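You operate a simulated robot arm through the tools that you are given. There is no shell and no other tool.

You run a simulated robot arm. Do the job below in one go: nothing can be reset, and whatever is moved stays where it is left.

JOB
Set the control cabinet to the card on the rest, polarity too, then switch it on.

Only the result counts: the job must be done as asked and must still hold three seconds after the hand-in. Knocking over, shifting, dropping, spilling or breaking anything else fails it.

ROBOT AND FRAMES
A 6-joint arm with a fingered hand, fixed in place. Base frame: the origin is at the foot of the arm, x ahead of it, y to its left, z up. Units: m, degrees, N and s.
With the tool pointing down near the work surface it reaches from about 0.18 to 0.66 m from the base axis. Its first joint turns from -166.0 to 166.0 degrees. Payload 4 kg.
The tool frame sits at the grasp point between the pads (the TCP): z along the fingers, y along the line on which they close. The tips reach 0.026 m beyond it. The gripper opens to 0.148 m. The gripper's body begins 0.073 m behind the TCP. The gripper is a hand of 3 fingers: y runs from the thumb to the fingers, the wrist lies at [0, 0, -0.239] in the tool frame.
Orientation is that of the tool frame in the base frame, as a unit quaternion [w, x, y, z]. With the fingers straight down and closing along the base's y, the tool's x points along the base's -x, its y along +y and its z along -z.

CONTROLS
- The arm moves only by the tool drive_tool. Its argument "deltas" is a list of rows, each a list of 6 numbers: the shift along the tool's x, y, z in mm, then the turn, a rotation vector about the tool's x, y, z in degrees. In form: [[tx, ty, tz, rx, ry, rz], ...]. A call has 1 to 20 rows; each row shifts and turns the commanded pose from where the row before left it, along the tool's axes as they then stand. Each row takes 0.2 s and may step no farther than 0.05 m and 8.6 degrees from the row before; otherwise, the whole call is refused. A pose out of reach is approached as far as the arm can. The call stops where the force on the tool passes 40 N (or 10 N more than at its start, if that is more) or the arm is blocked; 0.2 s more then pass. In this call time passes only in rows, and 0.2 s behind the last. It gives the time, the measured TCP pose, the force on the tool (base axes), the opening and the grip force at its end, in the units of the frame above (readings bear some noise), with the torque about the TCP (base axes, N m) and any sound that the robot's microphone picked up.
- Cameras (640 x 400 px; columns grow to the right, rows downward): "scene" is fixed at [0.3996, 0.6521, 1.7941]; the picture's right is [-0.98, -0.19, 0.00], its down [-0.13, 0.65, -0.75] and it looks along [0.14, -0.73, -0.67] (base axes); focal length 332 px, centre (320, 200). "wrist" rides on the gripper at [0.068, -0.039, -0.09] in the tool frame; the picture's right is [0.50, 0.87, 0.00], its down [-0.66, 0.38, -0.65] and it looks along [-0.57, 0.33, 0.76] (tool axes); focal length 222 px, centre (320, 200). There is no depth. A picture from a camera that has moved, and an enlarged one, comes with that camera's place and axes in the base frame and with its lens.
- grab_frame(camera): a new picture of that camera. The clock stands still meanwhile.
- lift_body(by): slides the trunk up (or, below 0, down) by that many m; the arm rides with it, the base frame stays. It gives what a move gives, with no picture.
- set_fingers(finger1, finger2, thumb_bend): sets how far each is bent, from 0 (flat) to 1 (curled in); at 0.3 the hand is open as for a grip, at 0.7 the pads meet at the TCP. One left out holds its place. A second passes; each finger stops where it meets its share of the squeeze, and holds until it gets a number again. It is the only way to open and close the hand. It gives what a move gives, with no picture; readings hold the bend of each and the force on the fingers (four entries, about 0 where the hand has none), thumb and palm.
- inspect(camera, box): a new picture of the part [left, top, right, bottom] of that camera's present view, enlarged. The clock stands still meanwhile.
- hand_in(): hands the job in; it is judged then, once.

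Places have to be worked out from the pictures, the camera data and where the tool is seen. Open the gripper and draw the arm clear of the work before you hand the job in, unless the task says otherwise.

The tools are called after "Emit:" as name(argument=value, ...) on one line, values as JSON. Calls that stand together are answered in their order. drive_tool: Moves the arm, as the interface text tells. Its arguments: {"type":"object","properties":{"deltas":{"type":"array"}},"required":["deltas"]} The other tools are called the same way: lift_body (by) slides the trunk up or down; set_fingers (finger1, finger2, thumb_bend) moves the fingers one by one; grab_frame (camera) takes a picture; inspect (camera, box) takes an enlarged picture of a part of a camera's view; hand_in () hands the job in.

At the start:

```text
clock: 0.0
ee_pos: [0.328, -0.1084, 1.3784]
tcp_rot: [0.0, -0.001, 1.0, 0.001]
wrist_force: [0.6, 0.6, -0.2]
moment: [0.0, 0.01, 0.01]
grip_width: 0.1479
gripper_force: 0.0
shape: jaw
bend: [0.3, 0.3, 0.3]
finger forces: [0.0, 0.0, 0.0, 0.1, 0.1, 0.0]
trunk travel left (down, up): [-0.275, 0.042]
```

scene: 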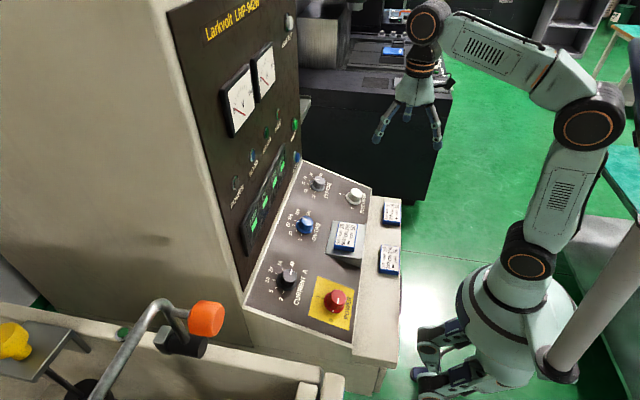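
wrist: 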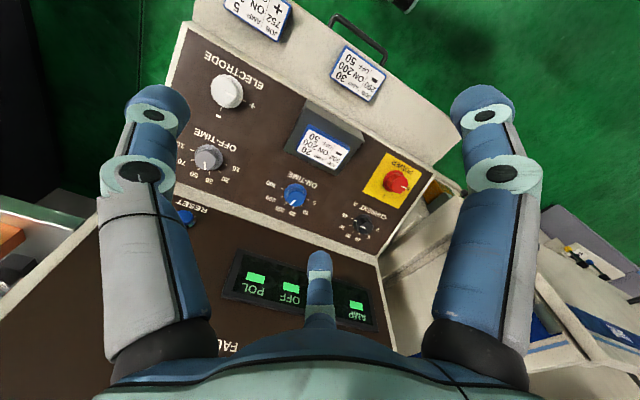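

The pictures show a cabinet with a sloped console: knobs for off-time, on-time, current, electrode polarity, a red power knob, and a card on a raised rest. I'll enlarge these parts to read them.

Emit:
inspect(camera="scene", box=[240, 160, 410, 350])

Emit:
inspect(camera="wrist", box=[270, 90, 380, 190])

Emit:
inspect(camera="wrist", box=[160, 20, 440, 260])

Emit:
inspect(camera="scene", box=[160, 0, 320, 250])

```text
2.11 times, centred on (325, 255) of scene
camera zoom: at [0.3996, 0.6521, 1.7941], right [-0.98, -0.19, 0.0], down [-0.13, 0.65, -0.75], along [0.14, -0.73, -0.67], focal length 699 px, centre (310, 84)
```

zoom: 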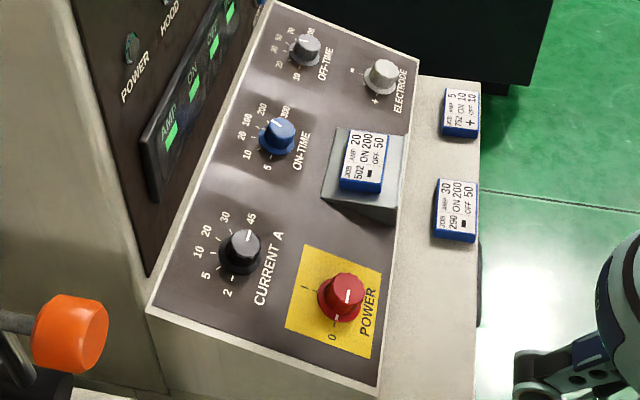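

```text
4.00 times, centred on (325, 140) of wrist
camera zoom: at [0.2608, -0.1491, 1.4704], right [-0.5, 0.87, 0.0], down [0.66, 0.38, 0.65], along [0.57, 0.33, -0.76], focal length 888 px, centre (300, 440)
```

zoom: 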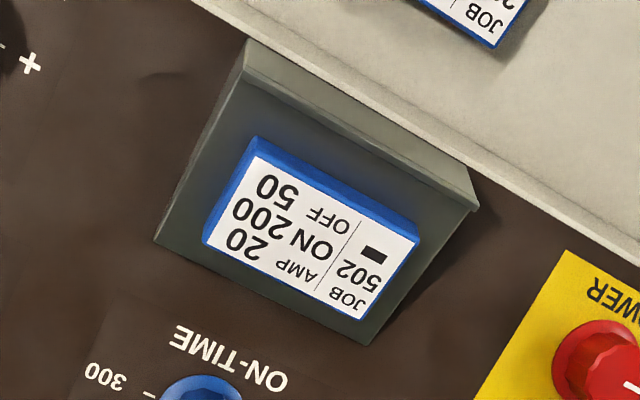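

```text
1.67 times, centred on (300, 140) of wrist
camera zoom: at [0.2608, -0.1491, 1.4704], right [-0.5, 0.87, 0.0], down [0.66, 0.38, 0.65], along [0.57, 0.33, -0.76], focal length 370 px, centre (353, 300)
```

zoom: 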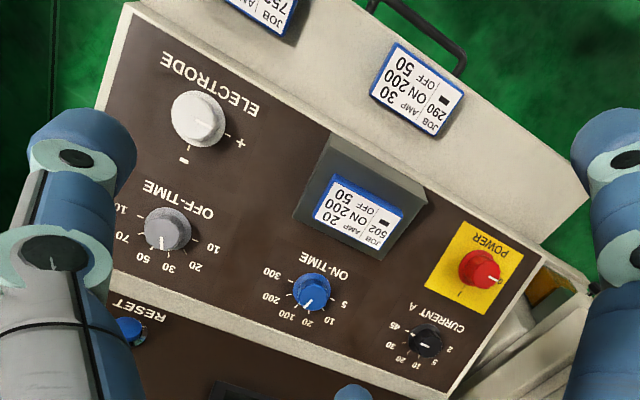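

```text
1.60 times, centred on (240, 125) of scene
camera zoom: at [0.3996, 0.6521, 1.7941], right [-0.98, -0.19, 0.0], down [-0.13, 0.65, -0.75], along [0.14, -0.73, -0.67], focal length 531 px, centre (448, 320)
```

zoom: 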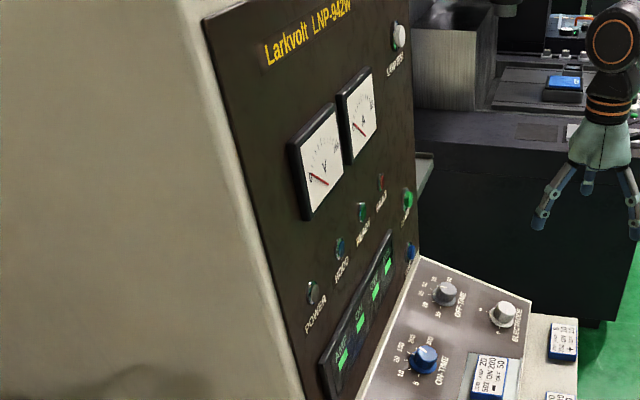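

The rest card reads JOB 502, AMP 20, ON 200, OFF 50, polarity "−". From the two views I place the current, on-time and off-time knobs near x≈0.58, z≈1.06 (y≈0.17, −0.03, −0.23), the electrode knob near (0.45, −0.24, 1.02) and power near (0.447, 0.177, 1.02). I'll zoom in on the dials and displays to read the present settings.

Emit:
inspect(camera="wrist", box=[320, 180, 420, 250])

Emit:
inspect(camera="wrist", box=[250, 160, 350, 230])

Emit:
inspect(camera="wrist", box=[165, 120, 265, 190])

Emit:
inspect(camera="wrist", box=[190, 50, 290, 120])

Emit:
inspect(camera="wrist", box=[345, 145, 445, 215])

Emit:
inspect(camera="scene", box=[225, 90, 305, 260])

Emit:
inspect(camera="wrist", box=[160, 200, 400, 370])

```text
5.71 times, centred on (370, 215) of wrist
camera zoom: at [0.2608, -0.1491, 1.4704], right [-0.5, 0.87, 0.0], down [0.66, 0.38, 0.65], along [0.57, 0.33, -0.76], focal length 1269 px, centre (34, 114)
```

zoom: 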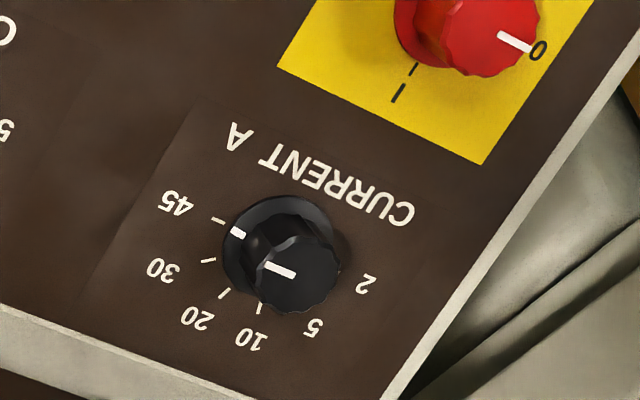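

```text
5.71 times, centred on (300, 195) of wrist
camera zoom: at [0.2608, -0.1491, 1.4704], right [-0.5, 0.87, 0.0], down [0.66, 0.38, 0.65], along [0.57, 0.33, -0.76], focal length 1269 px, centre (434, 229)
```

zoom: 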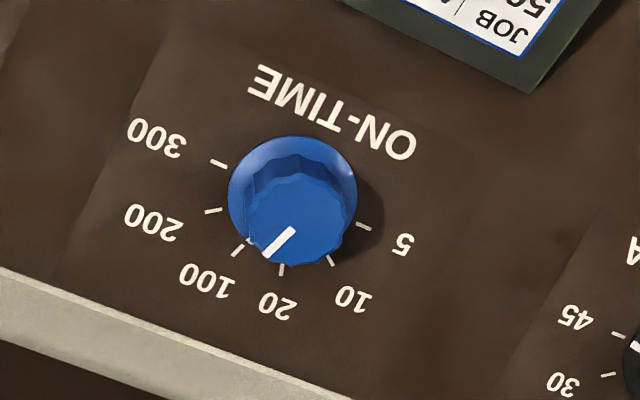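

```text
5.71 times, centred on (215, 155) of wrist
camera zoom: at [0.2608, -0.1491, 1.4704], right [-0.5, 0.87, 0.0], down [0.66, 0.38, 0.65], along [0.57, 0.33, -0.76], focal length 1269 px, centre (920, 457)
```

zoom: 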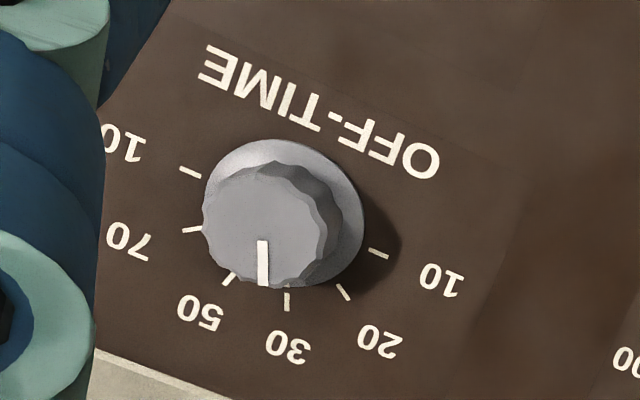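

```text
5.71 times, centred on (240, 85) of wrist
camera zoom: at [0.2608, -0.1491, 1.4704], right [-0.5, 0.87, 0.0], down [0.66, 0.38, 0.65], along [0.57, 0.33, -0.76], focal length 1269 px, centre (777, 857)
```

zoom: 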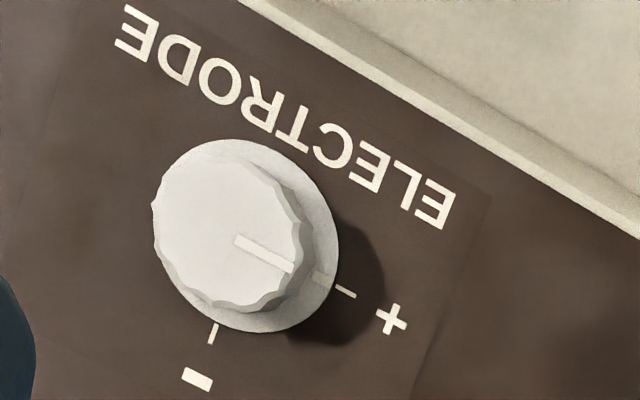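

```text
5.71 times, centred on (395, 180) of wrist
camera zoom: at [0.2608, -0.1491, 1.4704], right [-0.5, 0.87, 0.0], down [0.66, 0.38, 0.65], along [0.57, 0.33, -0.76], focal length 1269 px, centre (-109, 314)
```

zoom: 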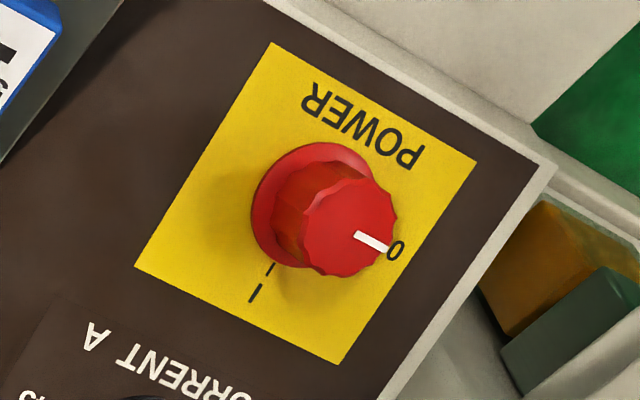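

```text
2.35 times, centred on (265, 175) of scene
camera zoom: at [0.3996, 0.6521, 1.7941], right [-0.98, -0.19, 0.0], down [-0.13, 0.65, -0.75], along [0.14, -0.73, -0.67], focal length 782 px, centre (449, 259)
```

zoom: 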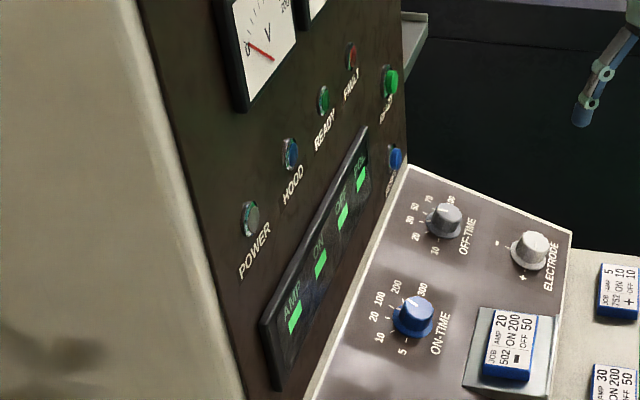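

```text
2.35 times, centred on (280, 285) of wrist
camera zoom: at [0.2608, -0.1491, 1.4704], right [-0.5, 0.87, 0.0], down [0.66, 0.38, 0.65], along [0.57, 0.33, -0.76], focal length 523 px, centre (414, 0)
```

zoom: 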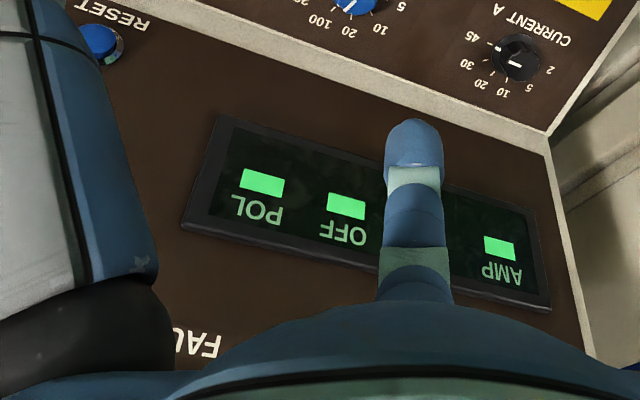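

Dials now read: current 45 (needs 20), on-time 100 (needs 200), off-time 30 (needs 50), electrode + (needs −), power 0. I'll tilt the tool about 18° to square up to the sloped panel and move toward the on-time knob for a closer look.

Emit:
drive_tool(deltas=[[0, 0, 0, 0, -6, 0], [0, 0, 0, 0, -6, 0], [0, 0, 0, 0, -6, 0], [-14.2, 7.7, 28, 0, 0, 0], [-14.2, 7.7, 28, 0, 0, 0], [-14.2, 7.7, 28, 0, 0, 0], [-14.2, 7.7, 28, 0, 0, 0], [-14.2, 7.7, 28, 0, 0, 0], [-14.2, 7.7, 28, 0, 0, 0], [-14.2, 7.7, 28, 0, 0, 0]])

Emit:
grab_frame(camera="wrist")

Emit:
grab_frame(camera="scene")

```text
clock: 2.2
ee_pos: [0.4859, -0.0539, 1.2235]
tcp_rot: [0.157, 0.0, 0.988, 0.0]
wrist_force: [-0.1, 0.3, 1.0]
moment: [0.02, 0.02, -0.03]
grip_width: 0.1482
gripper_force: 0.0
shape: jaw
bend: [0.3, 0.3, 0.3]
finger forces: [0.0, 0.0, 0.1, 0.1, 0.0, 0.0]
trunk travel left (down, up): [-0.275, 0.042]
```

```text
taken
camera wrist: at [0.393, -0.0949, 1.2893], right [-0.47, 0.87, -0.16], down [0.42, 0.38, 0.82], along [0.77, 0.33, -0.54], focal length 222 px, centre (320, 200)
```

wrist: 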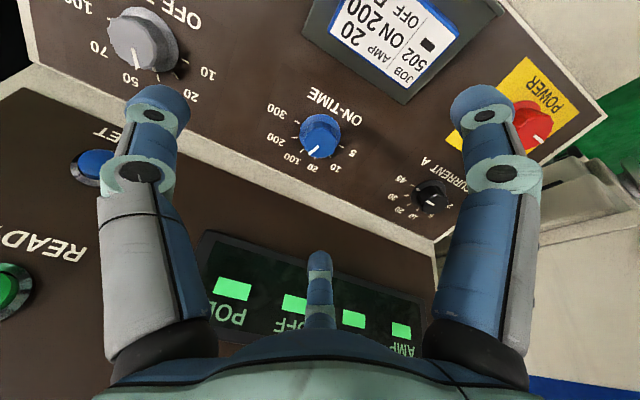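

```text
taken
```

scene: 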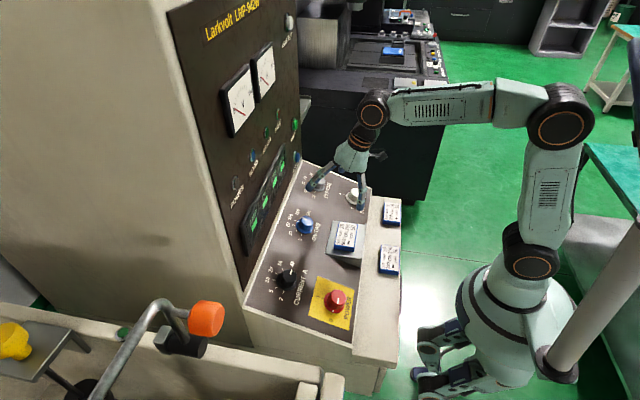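

The knob lies on my predicted ray, so the on-time cap is about (0.581, −0.031, 1.066). I'll partly close the fingers to 0.5 and move the TCP to about 6 cm above the knob top along its axis.

Emit:
set_fingers(finger1=0.5, finger2=0.5, thumb_bend=0.5)

Emit:
drive_tool(deltas=[[-10.3, 5.6, 29.8, 0, 0, 0], [-10.3, 5.6, 29.8, 0, 0, 0], [-10.3, 5.6, 29.8, 0, 0, 0], [-10.3, 5.6, 29.8, 0, 0, 0]])

Emit:
grab_frame(camera="wrist")

Emit:
grab_frame(camera="scene")

```text
clock: 3.2
ee_pos: [0.485, -0.0546, 1.2233]
tcp_rot: [0.156, 0.0, 0.988, 0.0]
wrist_force: [-0.3, -0.1, -0.2]
moment: [-0.02, -0.01, -0.04]
grip_width: 0.0628
gripper_force: 0.1
shape: fingers
bend: [0.5, 0.5, 0.5]
finger forces: [0.0, 0.0, 0.1, 0.0, 0.0, 0.0]
trunk travel left (down, up): [-0.275, 0.042]
```

```text
clock: 4.2
ee_pos: [0.5609, -0.0305, 1.1245]
tcp_rot: [0.156, 0.0, 0.988, 0.0]
wrist_force: [0.5, 0.4, 0.5]
moment: [-0.01, 0.0, -0.03]
grip_width: 0.0626
gripper_force: 0.0
shape: fingers
bend: [0.5, 0.5, 0.5]
finger forces: [0.1, 0.0, 0.0, 0.0, 0.0, 0.0]
trunk travel left (down, up): [-0.275, 0.042]
```

```text
taken
camera wrist: at [0.4683, -0.0716, 1.1904], right [-0.47, 0.87, -0.16], down [0.42, 0.38, 0.82], along [0.77, 0.33, -0.54], focal length 222 px, centre (320, 200)
```

wrist: 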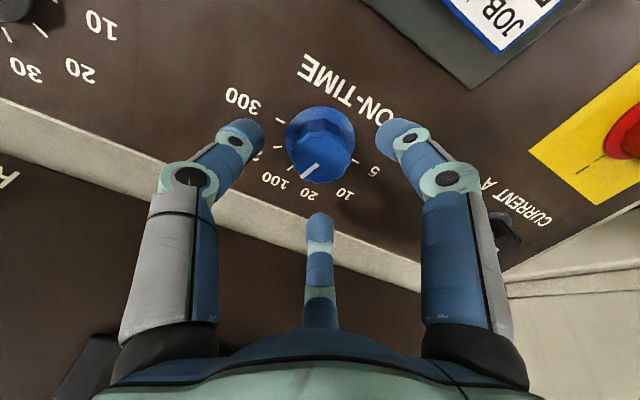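

```text
taken
```

scene: 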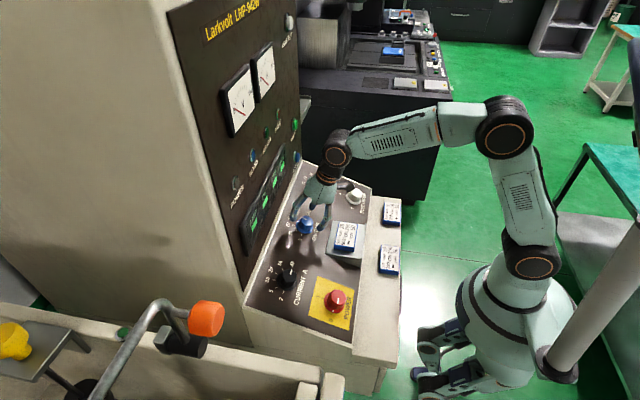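

The knob sits nearly on the tool axis. I'll zoom in to refine centring and height.

Emit:
inspect(camera="wrist", box=[240, 90, 400, 210])

Emit:
inspect(camera="scene", box=[250, 150, 380, 260])

```text
3.33 times, centred on (320, 150) of wrist
camera zoom: at [0.4683, -0.0716, 1.1904], right [-0.47, 0.87, -0.16], down [0.42, 0.38, 0.82], along [0.77, 0.33, -0.54], focal length 740 px, centre (320, 367)
```

zoom: 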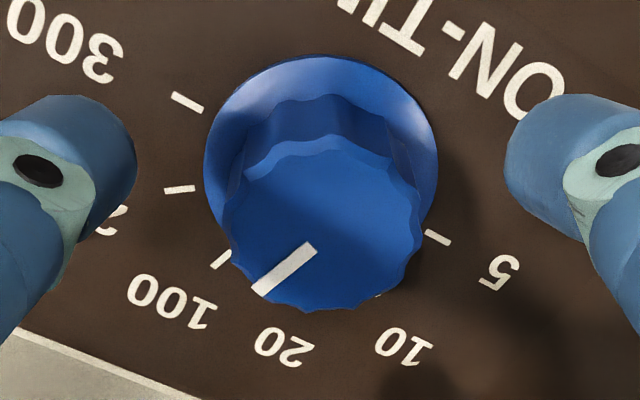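

```text
3.64 times, centred on (315, 205) of scene
camera zoom: at [0.3996, 0.6521, 1.7941], right [-0.98, -0.19, 0.0], down [-0.13, 0.65, -0.75], along [0.14, -0.73, -0.67], focal length 1208 px, centre (338, 182)
```

zoom: 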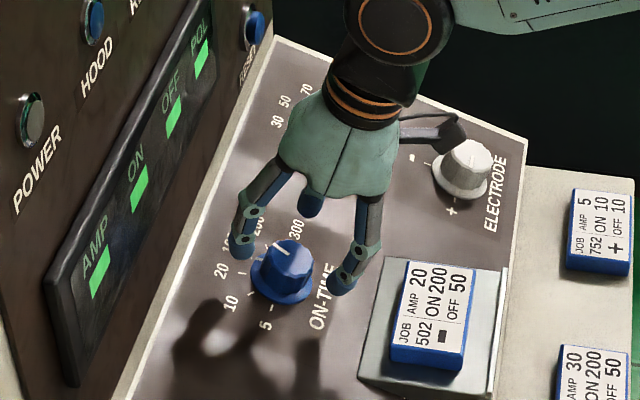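

The knob is centred on the tool axis within about 1 mm. By my ray calculation the cap top is 42 mm and the panel 68 mm beyond the TCP, with a 40 mm cap and 36° per step. I'll go down 34 mm so the tips stay above the skirt.

Emit:
drive_tool(deltas=[[0, 0, 8.5, 0, 0, 0], [0, 0, 8.5, 0, 0, 0], [0, 0, 8.5, 0, 0, 0], [0, 0, 8.5, 0, 0, 0]])

Emit:
grab_frame(camera="wrist")

Emit:
inspect(camera="scene", box=[250, 150, 380, 260])

```text
clock: 5.2
ee_pos: [0.5684, -0.0322, 1.0912]
tcp_rot: [0.157, -0.001, 0.988, 0.0]
wrist_force: [-0.4, -0.8, 0.3]
moment: [0.0, 0.0, 0.0]
grip_width: 0.0625
gripper_force: 0.0
shape: fingers
bend: [0.5, 0.5, 0.5]
finger forces: [0.0, 0.0, 0.1, 0.0, 0.1, 0.0]
trunk travel left (down, up): [-0.275, 0.042]
```

```text
taken
camera wrist: at [0.4773, -0.073, 1.1564], right [-0.47, 0.87, -0.15], down [0.42, 0.38, 0.82], along [0.77, 0.33, -0.54], focal length 222 px, centre (320, 200)
```

wrist: 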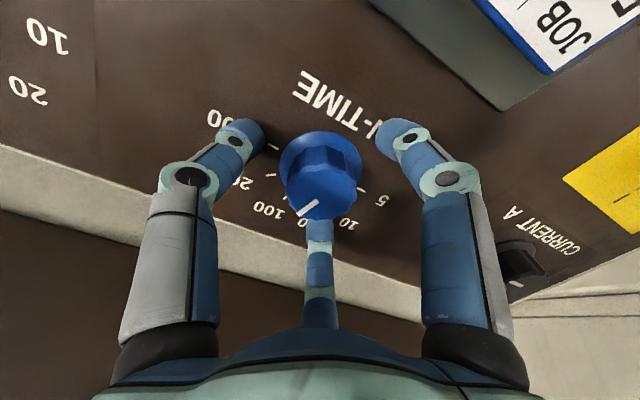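

```text
3.64 times, centred on (315, 205) of scene
camera zoom: at [0.3996, 0.6521, 1.7941], right [-0.98, -0.19, 0.0], down [-0.13, 0.65, -0.75], along [0.14, -0.73, -0.67], focal length 1208 px, centre (338, 182)
```

zoom: 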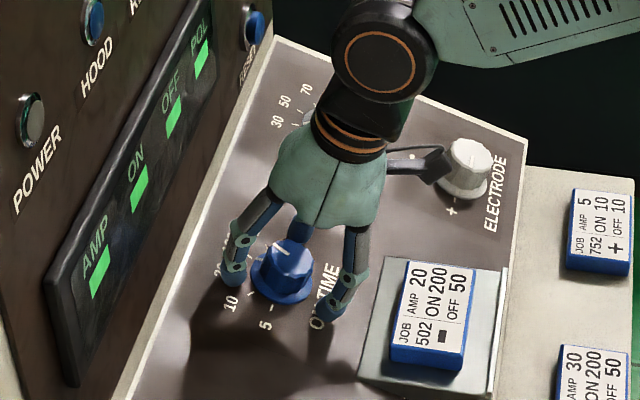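

Now I check the centring of the cap between the fingers before closing.

Emit:
inspect(camera="wrist", box=[240, 110, 400, 230])

```text
3.33 times, centred on (320, 170) of wrist
camera zoom: at [0.4773, -0.073, 1.1564], right [-0.47, 0.87, -0.15], down [0.42, 0.38, 0.82], along [0.77, 0.33, -0.54], focal length 740 px, centre (320, 300)
```

zoom: 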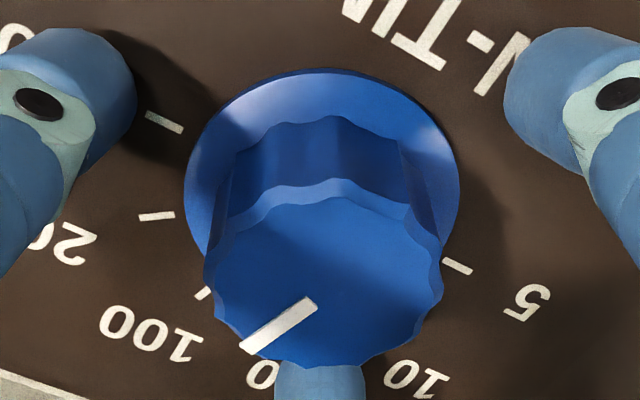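

The cap is within 1 mm of centre between the fingertips. I'll close the three fingers onto it.

Emit:
set_fingers(finger1=0.65, finger2=0.65, thumb_bend=0.65)

Emit:
grab_frame(camera="wrist")

Emit:
inspect(camera="scene", box=[250, 150, 380, 260])

```text
clock: 6.2
ee_pos: [0.5689, -0.0315, 1.0904]
tcp_rot: [0.158, 0.0, 0.988, 0.0]
wrist_force: [0.8, 1.0, 3.0]
moment: [0.04, -0.17, 0.01]
grip_width: 0.0269
gripper_force: 7.3
shape: fingers
bend: [0.6, 0.58, 0.62]
finger forces: [3.7, 6.2, 0.0, 0.0, 4.7, 0.1]
trunk travel left (down, up): [-0.275, 0.042]
```

```text
taken
camera wrist: at [0.4773, -0.073, 1.1566], right [-0.47, 0.87, -0.16], down [0.42, 0.38, 0.82], along [0.77, 0.33, -0.54], focal length 222 px, centre (320, 200)
```

wrist: 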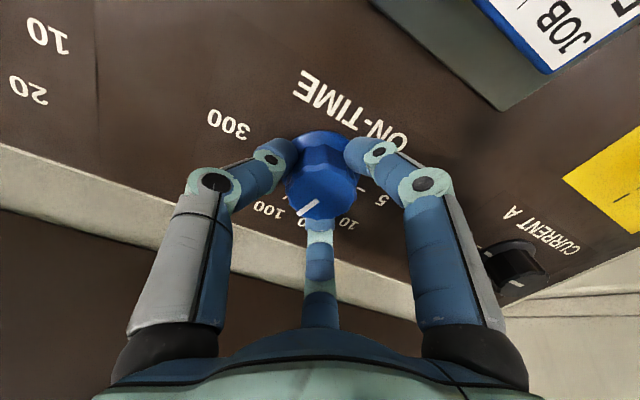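

```text
3.64 times, centred on (315, 205) of scene
camera zoom: at [0.3996, 0.6521, 1.7941], right [-0.98, -0.19, 0.0], down [-0.13, 0.65, -0.75], along [0.14, -0.73, -0.67], focal length 1208 px, centre (338, 182)
```

zoom: 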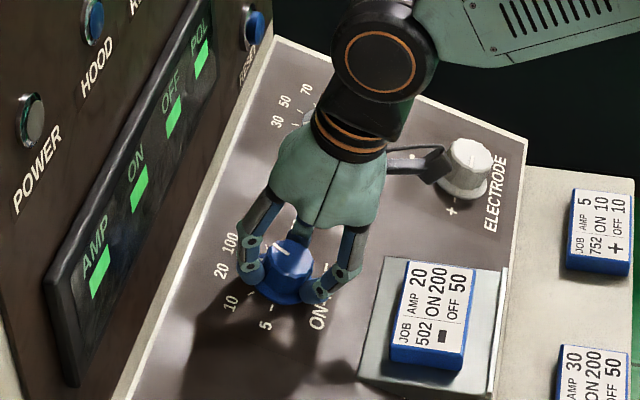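

All three fingers grip the cap (about 4–6 N each). I'll turn it one step, 36° clockwise as the operator sees it (+rz), and listen for the detent.

Emit:
drive_tool(deltas=[[0, 0, 0, 0, 0, 6], [0, 0, 0, 0, 0, 6], [0, 0, 0, 0, 0, 6], [0, 0, 0, 0, 0, 6], [0, 0, 0, 0, 0, 6], [0, 0, 0, 0, 0, 6]])

Emit:
inspect(camera="wrist", box=[220, 90, 420, 240])

Emit:
inspect(camera="scene", box=[250, 150, 380, 260])

```text
clock: 7.6
ee_pos: [0.5685, -0.0305, 1.0914]
tcp_rot: [0.149, 0.307, 0.939, 0.049]
wrist_force: [-2.9, 4.1, 2.8]
moment: [0.2, 0.02, 0.06]
grip_width: 0.0277
gripper_force: 9.4
shape: fingers
bend: [0.6, 0.59, 0.62]
finger forces: [8.6, 4.9, 0.0, 0.1, 4.4, 0.0]
trunk travel left (down, up): [-0.275, 0.042]
```

```text
2.67 times, centred on (320, 165) of wrist
camera zoom: at [0.4677, -0.0251, 1.1538], right [0.1, 0.99, 0.03], down [0.51, -0.08, 0.85], along [0.85, -0.07, -0.52], focal length 592 px, centre (320, 293)
```

zoom: 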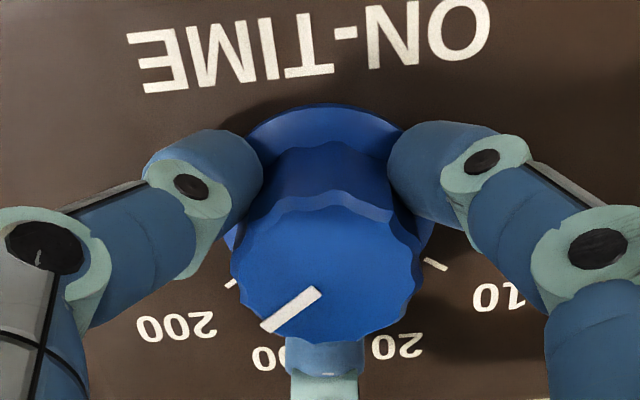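

```text
3.64 times, centred on (315, 205) of scene
camera zoom: at [0.3996, 0.6521, 1.7941], right [-0.98, -0.19, 0.0], down [-0.13, 0.65, -0.75], along [0.14, -0.73, -0.67], focal length 1208 px, centre (338, 182)
```

zoom: 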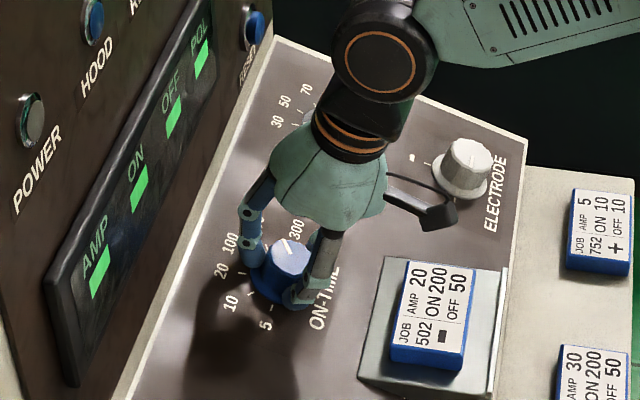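

The pointer kept its angle relative to the hand, so the knob turned about 36° with it. I'll release, back off along the axis and check where it rests.

Emit:
set_fingers(finger1=0.48, finger2=0.48, thumb_bend=0.48)

Emit:
drive_tool(deltas=[[0, 0, -15, 0, 0, 0], [0, 0, -20, 0, 0, 0], [0, 0, -20, 0, 0, 0]])

Emit:
inspect(camera="wrist", box=[220, 60, 420, 210])

Emit:
grab_frame(camera="wrist")

```text
clock: 8.6
ee_pos: [0.5699, -0.0327, 1.0899]
tcp_rot: [0.148, 0.306, 0.939, 0.048]
wrist_force: [0.1, 0.5, 0.2]
moment: [0.0, -0.03, -0.02]
grip_width: 0.068
gripper_force: 0.0
shape: fingers
bend: [0.48, 0.48, 0.48]
finger forces: [0.1, 0.0, 0.1, 0.0, 0.1, 0.0]
trunk travel left (down, up): [-0.275, 0.042]
```

```text
clock: 9.4
ee_pos: [0.5519, -0.0334, 1.1427]
tcp_rot: [0.15, 0.305, 0.939, 0.049]
wrist_force: [0.5, -0.5, 0.0]
moment: [0.06, -0.01, 0.0]
grip_width: 0.0679
gripper_force: 0.1
shape: fingers
bend: [0.48, 0.48, 0.48]
finger forces: [0.1, 0.0, 0.0, 0.0, 0.0, 0.0]
trunk travel left (down, up): [-0.275, 0.042]
```

```text
2.67 times, centred on (320, 135) of wrist
camera zoom: at [0.4511, -0.0265, 1.2053], right [0.1, 0.99, 0.03], down [0.51, -0.08, 0.86], along [0.85, -0.07, -0.52], focal length 592 px, centre (320, 373)
```

zoom: 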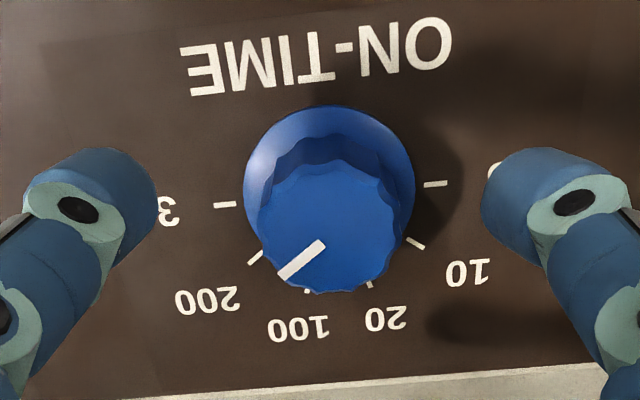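

```text
taken
camera wrist: at [0.4511, -0.0265, 1.2053], right [0.1, 0.99, 0.03], down [0.51, -0.08, 0.86], along [0.85, -0.07, -0.52], focal length 222 px, centre (320, 200)
```

wrist: 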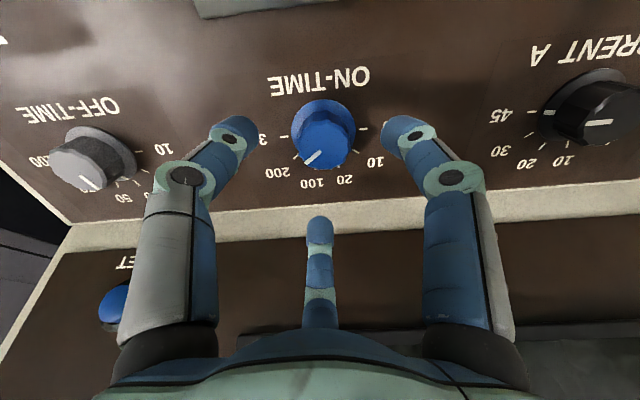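

On-time now points at 200 (within about 2° by my ray calculation). Next I rotate the hand back and move about 0.2 m in −y to hover over the off-time knob.

Emit:
drive_tool(deltas=[[0, 0, 0, 0, 0, -7.2], [0, 0, 0, 0, 0, -7.2], [0, 0, 0, 0, 0, -7.2], [0, 0, 0, 0, 0, -7.2], [0, 0, 0, 0, 0, -7.2], [-1, -39.5, 0, 0, 0, 0], [-1, -39.5, 0, 0, 0, 0], [0, -39.5, 0, 0, 0, 0], [0, -39.5, 0, 0, 0, 0], [0, -39.5, 0, 0, 0, 0]])

Emit:
grab_frame(camera="wrist")

Emit:
inspect(camera="wrist", box=[220, 60, 420, 210])

Emit:
grab_frame(camera="scene")

```text
clock: 11.6
ee_pos: [0.5539, -0.2309, 1.142]
tcp_rot: [0.156, 0.001, 0.988, 0.0]
wrist_force: [1.1, -0.1, -0.2]
moment: [0.0, 0.01, 0.01]
grip_width: 0.0681
gripper_force: 0.0
shape: fingers
bend: [0.48, 0.48, 0.48]
finger forces: [0.0, 0.0, 0.1, 0.0, 0.0, 0.1]
trunk travel left (down, up): [-0.275, 0.042]
```

```text
taken
camera wrist: at [0.4625, -0.2719, 1.2085], right [-0.48, 0.87, -0.15], down [0.42, 0.38, 0.82], along [0.77, 0.33, -0.54], focal length 222 px, centre (320, 200)
```

wrist: 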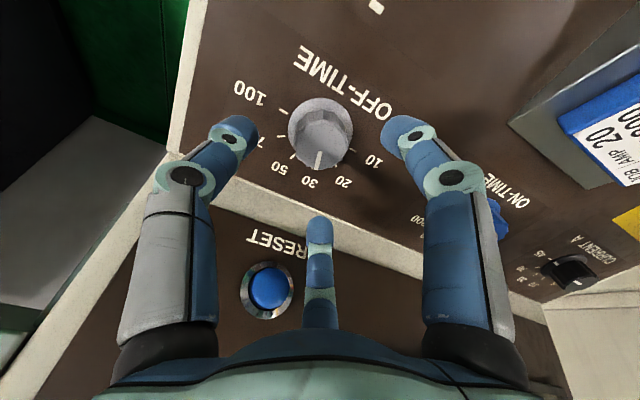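

```text
2.67 times, centred on (320, 135) of wrist
camera zoom: at [0.4625, -0.2719, 1.2085], right [-0.48, 0.87, -0.15], down [0.42, 0.38, 0.82], along [0.77, 0.33, -0.54], focal length 592 px, centre (320, 373)
```

zoom: 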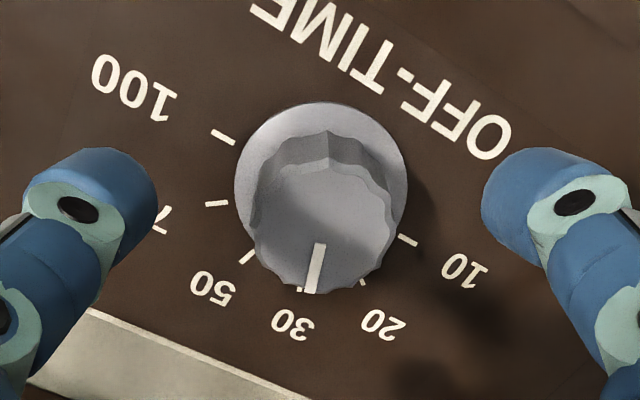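

```text
taken
```

scene: 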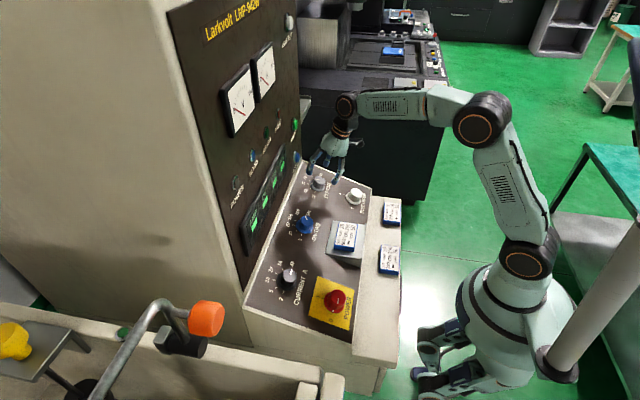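

The off-time dial centre is within 1 mm of the tool axis, pointer at 30. I'll go down 55 mm to the same gripping height as before.

Emit:
drive_tool(deltas=[[0, 0.5, 11, 0, 0, 0], [0, 0.5, 11, 0, 0, 0], [0, 0, 11, 0, 0, 0], [0, 0, 11, 0, 0, 0], [0, 0, 11, 0, 0, 0]])

Emit:
inspect(camera="wrist", box=[220, 90, 420, 240])

```text
clock: 12.8
ee_pos: [0.5704, -0.2277, 1.091]
tcp_rot: [0.156, -0.001, 0.988, 0.0]
wrist_force: [-0.5, -0.1, -1.1]
moment: [0.0, 0.03, -0.01]
grip_width: 0.0685
gripper_force: 0.0
shape: fingers
bend: [0.48, 0.48, 0.48]
finger forces: [0.0, 0.0, 0.1, 0.0, 0.0, 0.0]
trunk travel left (down, up): [-0.275, 0.042]
```

```text
2.67 times, centred on (320, 165) of wrist
camera zoom: at [0.4791, -0.2695, 1.1569], right [-0.48, 0.87, -0.15], down [0.42, 0.38, 0.82], along [0.77, 0.33, -0.54], focal length 592 px, centre (320, 293)
```

zoom: 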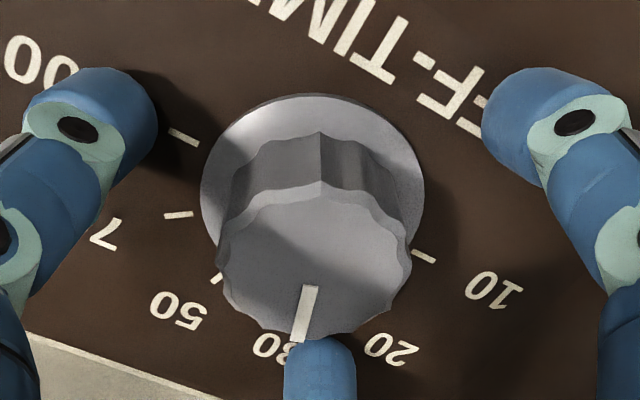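

The cap sits about 1.3 mm left of centre; I nudge the hand by that and close the fingers.

Emit:
drive_tool(deltas=[[-0.5, -1.1, 0, 0, 0, 0]])

Emit:
set_fingers(finger1=0.65, finger2=0.65, thumb_bend=0.65)

Emit:
inspect(camera="wrist", box=[220, 90, 420, 240])

```text
clock: 13.2
ee_pos: [0.5728, -0.2303, 1.091]
tcp_rot: [0.157, 0.0, 0.988, 0.0]
wrist_force: [-0.5, -0.3, 0.3]
moment: [0.0, 0.0, 0.02]
grip_width: 0.0683
gripper_force: 0.1
shape: fingers
bend: [0.48, 0.48, 0.48]
finger forces: [0.0, 0.0, 0.1, 0.0, 0.0, 0.0]
trunk travel left (down, up): [-0.275, 0.042]
```

```text
clock: 14.2
ee_pos: [0.5728, -0.2303, 1.0919]
tcp_rot: [0.157, 0.0, 0.988, 0.0]
wrist_force: [-0.2, -2.6, 0.0]
moment: [-0.07, -0.06, -0.02]
grip_width: 0.03
gripper_force: 7.2
shape: fingers
bend: [0.6, 0.6, 0.61]
finger forces: [4.1, 4.3, 0.0, 0.1, 6.7, 0.1]
trunk travel left (down, up): [-0.275, 0.042]
```

```text
2.67 times, centred on (320, 165) of wrist
camera zoom: at [0.4795, -0.2707, 1.1572], right [-0.47, 0.87, -0.15], down [0.42, 0.38, 0.82], along [0.77, 0.33, -0.54], focal length 592 px, centre (320, 293)
```

zoom: 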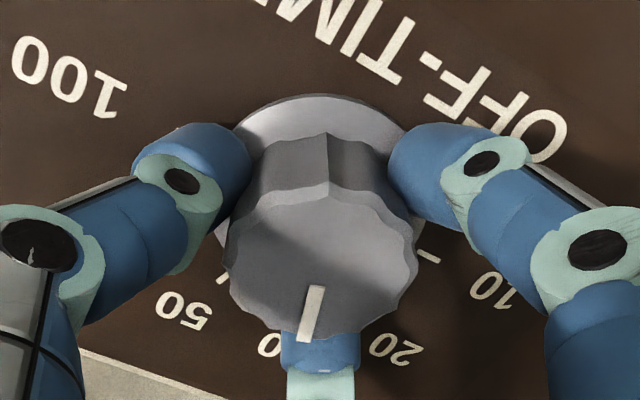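

The grip is even on all three fingers. I'll turn +36° clockwise to move off-time from 30 to 50.

Emit:
drive_tool(deltas=[[0, 0, 0, 0, 0, 6], [0, 0, 0, 0, 0, 6], [0, 0, 0, 0, 0, 6], [0, 0, 0, 0, 0, 6], [0, 0, 0, 0, 0, 6], [0, 0, 0, 0, 0, 6.5]])

Emit:
inspect(camera="wrist", box=[220, 90, 420, 240])

```text
clock: 15.6
ee_pos: [0.5718, -0.2302, 1.0909]
tcp_rot: [0.149, 0.31, 0.938, 0.049]
wrist_force: [-1.1, -0.4, 1.3]
moment: [0.05, 0.0, 0.02]
grip_width: 0.0299
gripper_force: 8.2
shape: fingers
bend: [0.6, 0.6, 0.61]
finger forces: [5.9, 4.6, 0.0, 0.1, 6.0, 0.0]
trunk travel left (down, up): [-0.275, 0.042]
```

```text
2.67 times, centred on (320, 165) of wrist
camera zoom: at [0.4702, -0.2231, 1.1544], right [0.11, 0.99, 0.04], down [0.51, -0.09, 0.85], along [0.85, -0.08, -0.52], focal length 592 px, centre (320, 293)
```

zoom: 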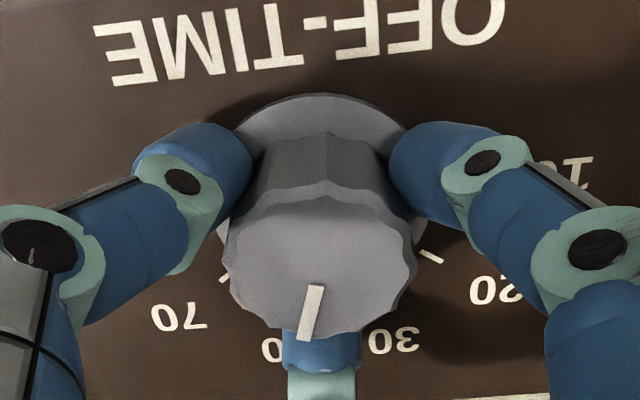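

The pointer turned with the hand by about 36°. I'll release, back off 55 mm and verify.

Emit:
set_fingers(finger1=0.48, finger2=0.48, thumb_bend=0.48)

Emit:
drive_tool(deltas=[[0, 0, -15, 0, 0, 0], [0, 0, -20, 0, 0, 0], [0, 0, -20, 0, 0, 0]])

Emit:
inspect(camera="wrist", box=[220, 60, 420, 210])

Emit:
grab_frame(camera="wrist")

Emit:
inspect(camera="scene", box=[240, 150, 410, 350])

```text
clock: 16.6
ee_pos: [0.5714, -0.2299, 1.0915]
tcp_rot: [0.149, 0.31, 0.938, 0.05]
wrist_force: [0.0, 0.2, 0.3]
moment: [-0.02, -0.02, -0.02]
grip_width: 0.0682
gripper_force: 0.0
shape: fingers
bend: [0.48, 0.48, 0.48]
finger forces: [0.1, 0.1, 0.0, 0.1, 0.0, 0.0]
trunk travel left (down, up): [-0.275, 0.042]
```

```text
clock: 17.4
ee_pos: [0.5547, -0.2316, 1.1443]
tcp_rot: [0.149, 0.31, 0.938, 0.049]
wrist_force: [0.1, -0.1, 0.4]
moment: [0.02, -0.01, -0.01]
grip_width: 0.0682
gripper_force: 0.0
shape: fingers
bend: [0.48, 0.48, 0.48]
finger forces: [0.0, 0.0, 0.0, 0.0, 0.1, 0.0]
trunk travel left (down, up): [-0.275, 0.042]
```

```text
2.67 times, centred on (320, 135) of wrist
camera zoom: at [0.4537, -0.2232, 1.2075], right [0.11, 0.99, 0.03], down [0.51, -0.09, 0.85], along [0.85, -0.07, -0.52], focal length 592 px, centre (320, 373)
```

zoom: 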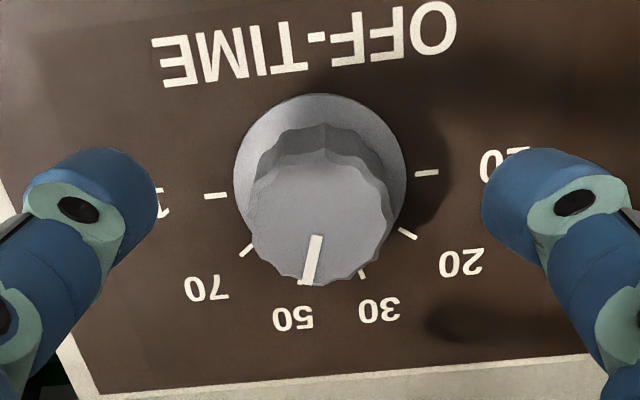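

```text
taken
camera wrist: at [0.4537, -0.2232, 1.2075], right [0.11, 0.99, 0.03], down [0.51, -0.09, 0.85], along [0.85, -0.07, -0.52], focal length 222 px, centre (320, 200)
```

wrist: 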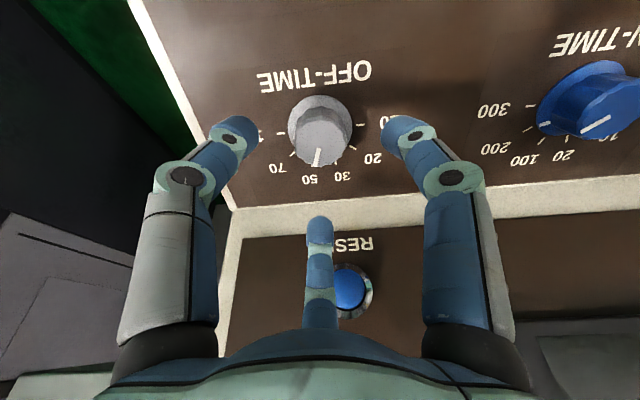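

```text
2.00 times, centred on (325, 250) of scene
camera zoom: at [0.3996, 0.6521, 1.7941], right [-0.98, -0.19, 0.0], down [-0.13, 0.65, -0.75], along [0.14, -0.73, -0.67], focal length 664 px, centre (310, 100)
```

zoom: 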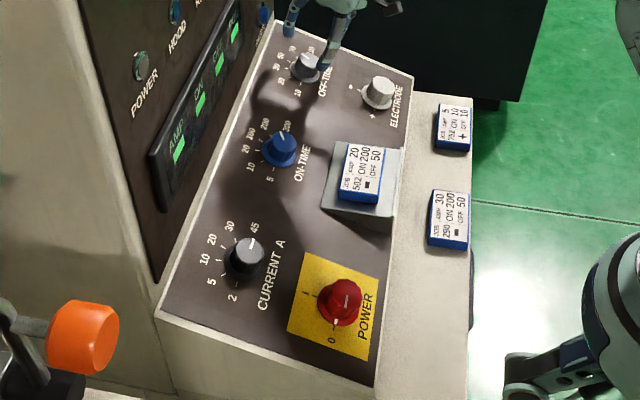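

Off-time now points at 50, and on-time's skirt mark is still at 200. Next is the electrode knob, about 0.135 m down-slope. I pre-rotate the hand to −45° so there is room for the 90° turn, and hover over it.

Emit:
drive_tool(deltas=[[0, 0, 0, 0, 0, -8.15], [0, 0, 0, 0, 0, -8.15], [0, 0, 0, 0, 0, -8.15], [0, 0, 0, 0, 0, -8.15], [0, 0, 0, 0, 0, -8.15], [0, 0, 0, 0, 0, -8.15], [0, 0, 0, 0, 0, -8.15], [0, 0, 0, 0, 0, -8.15], [0, 0, 0, 0, 0, -8.15], [0, 0, 0, 0, 0, -8.15], [25.3, 22.4, 0, 0, 0, 0], [25.3, 22.4, 0, 0, 0, 0], [25.3, 22.4, 0, 0, 0, 0], [25.3, 22.4, 0, 0, 0, 0]])

Emit:
grab_frame(camera="wrist")

Emit:
inspect(camera="wrist", box=[220, 60, 420, 210])

Emit:
grab_frame(camera="scene")

```text
clock: 20.4
ee_pos: [0.4493, -0.2109, 1.1129]
tcp_rot: [0.138, -0.373, 0.915, -0.064]
wrist_force: [-0.2, -0.3, 0.3]
moment: [0.02, 0.0, 0.01]
grip_width: 0.0681
gripper_force: 0.0
shape: fingers
bend: [0.48, 0.48, 0.48]
finger forces: [0.0, 0.0, 0.1, 0.0, 0.0, 0.0]
out of reach, approached as far as the arm can: row 13, 14
trunk travel left (down, up): [-0.275, 0.042]
```

```text
taken
camera wrist: at [0.4016, -0.2861, 1.1948], right [-0.92, 0.27, -0.29], down [0.0, 0.74, 0.68], along [0.4, 0.62, -0.68], focal length 222 px, centre (320, 200)
```

wrist: 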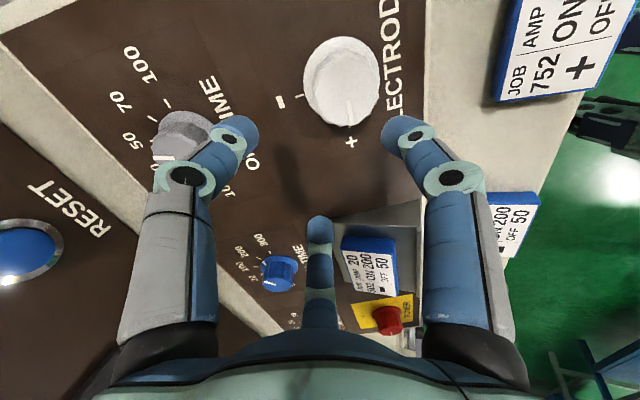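

```text
2.67 times, centred on (320, 135) of wrist
camera zoom: at [0.4016, -0.2861, 1.1948], right [-0.92, 0.27, -0.29], down [0.0, 0.74, 0.68], along [0.4, 0.62, -0.68], focal length 592 px, centre (320, 373)
```

zoom: 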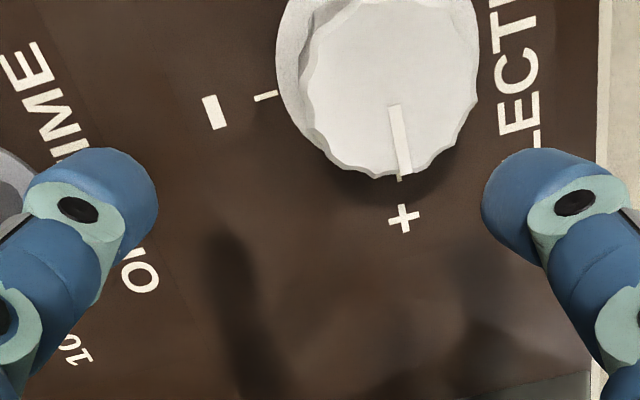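

```text
taken
```

scene: 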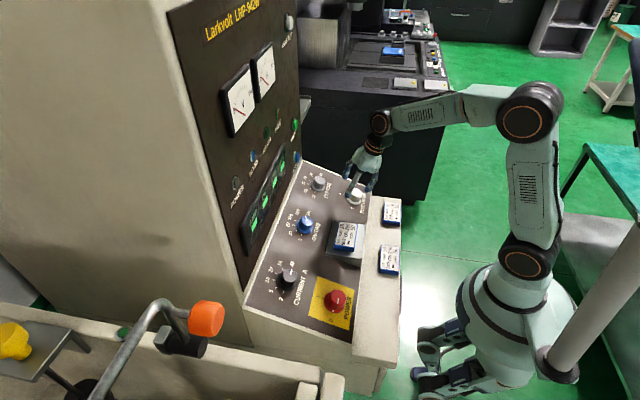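

Rows 13–14 ran out of reach, most likely a wrist-joint limit with the hand at −45°. I'll rotate the hand back to 0° and read where it ends up.

Emit:
drive_tool(deltas=[[0, 0, 0, 0, 0, 7.5], [0, 0, 0, 0, 0, 7.5], [0, 0, 0, 0, 0, 7.5], [0, 0, 0, 0, 0, 7.5], [0, 0, 0, 0, 0, 7.5], [0, 0, 0, 0, 0, 7.5]])

Emit:
grab_frame(camera="wrist")

Emit:
inspect(camera="wrist", box=[220, 60, 420, 210])

```text
clock: 21.8
ee_pos: [0.4484, -0.2098, 1.1118]
tcp_rot: [0.156, 0.001, 0.988, 0.0]
wrist_force: [-0.3, 0.1, 0.5]
moment: [0.01, 0.03, -0.02]
grip_width: 0.0684
gripper_force: 0.1
shape: fingers
bend: [0.48, 0.48, 0.48]
finger forces: [0.1, 0.0, 0.0, 0.0, 0.1, 0.0]
trunk travel left (down, up): [-0.275, 0.042]
```

```text
taken
camera wrist: at [0.3558, -0.251, 1.1772], right [-0.47, 0.87, -0.15], down [0.42, 0.38, 0.82], along [0.77, 0.33, -0.54], focal length 222 px, centre (320, 200)
```

wrist: 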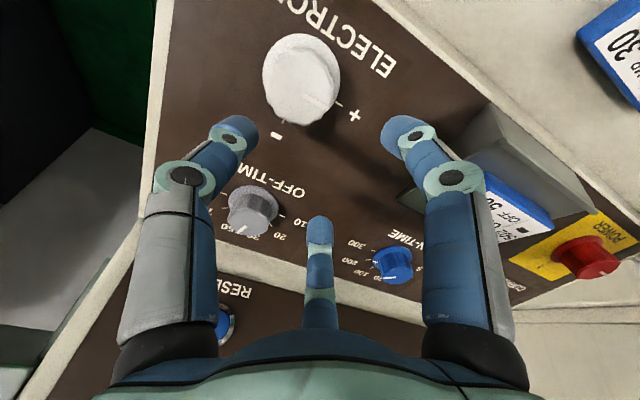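

```text
2.67 times, centred on (320, 135) of wrist
camera zoom: at [0.3558, -0.251, 1.1772], right [-0.47, 0.87, -0.15], down [0.42, 0.38, 0.82], along [0.77, 0.33, -0.54], focal length 592 px, centre (320, 373)
```

zoom: 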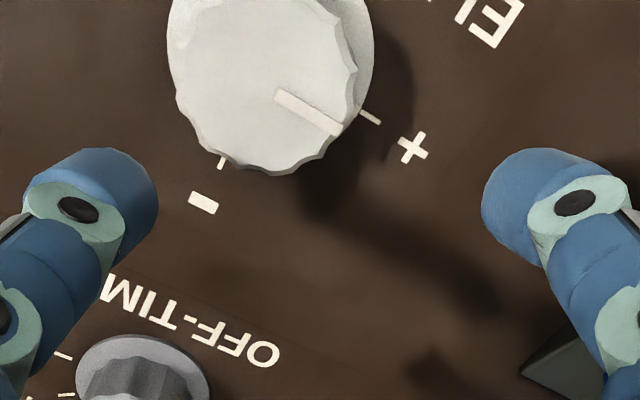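

The hand is back at 0° and the electrode knob is about 26 mm along tool +x and 30 mm along −y. I'll centre over it and check.

Emit:
drive_tool(deltas=[[13, -15.3, 1, 0, 0, 0], [13, -15.3, 1, 0, 0, 0]])

Emit:
grab_frame(camera="wrist")

Emit:
inspect(camera="wrist", box=[220, 60, 420, 210])

```text
clock: 22.4
ee_pos: [0.4238, -0.2418, 1.1015]
tcp_rot: [0.157, 0.0, 0.988, 0.0]
wrist_force: [0.9, -0.5, 0.1]
moment: [-0.02, 0.02, 0.03]
grip_width: 0.0685
gripper_force: 0.1
shape: fingers
bend: [0.48, 0.48, 0.48]
finger forces: [0.0, 0.2, 0.0, 0.1, 0.0, 0.1]
trunk travel left (down, up): [-0.275, 0.042]
```

```text
taken
camera wrist: at [0.3317, -0.2824, 1.1671], right [-0.47, 0.87, -0.15], down [0.42, 0.38, 0.82], along [0.77, 0.33, -0.54], focal length 222 px, centre (320, 200)
```

wrist: 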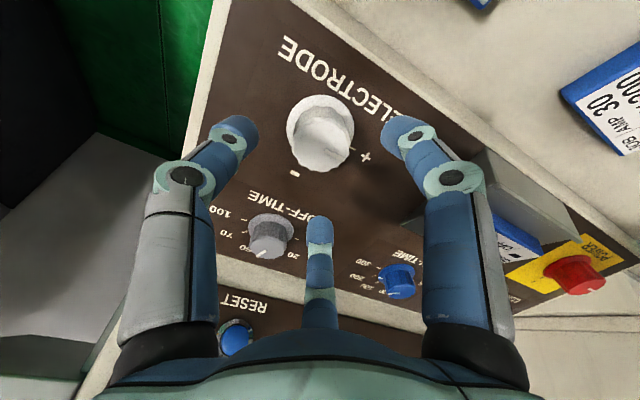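

```text
2.67 times, centred on (320, 135) of wrist
camera zoom: at [0.3317, -0.2824, 1.1671], right [-0.47, 0.87, -0.15], down [0.42, 0.38, 0.82], along [0.77, 0.33, -0.54], focal length 592 px, centre (320, 373)
```

zoom: 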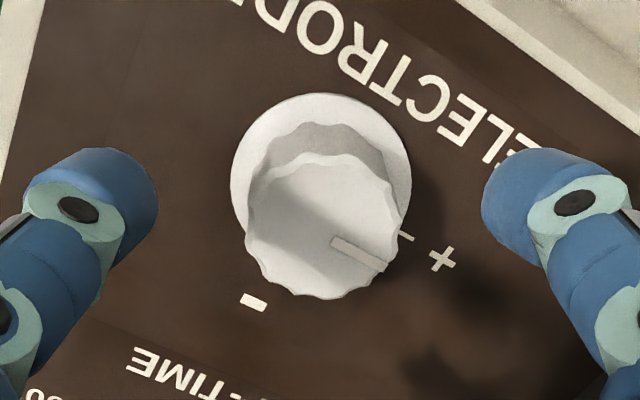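

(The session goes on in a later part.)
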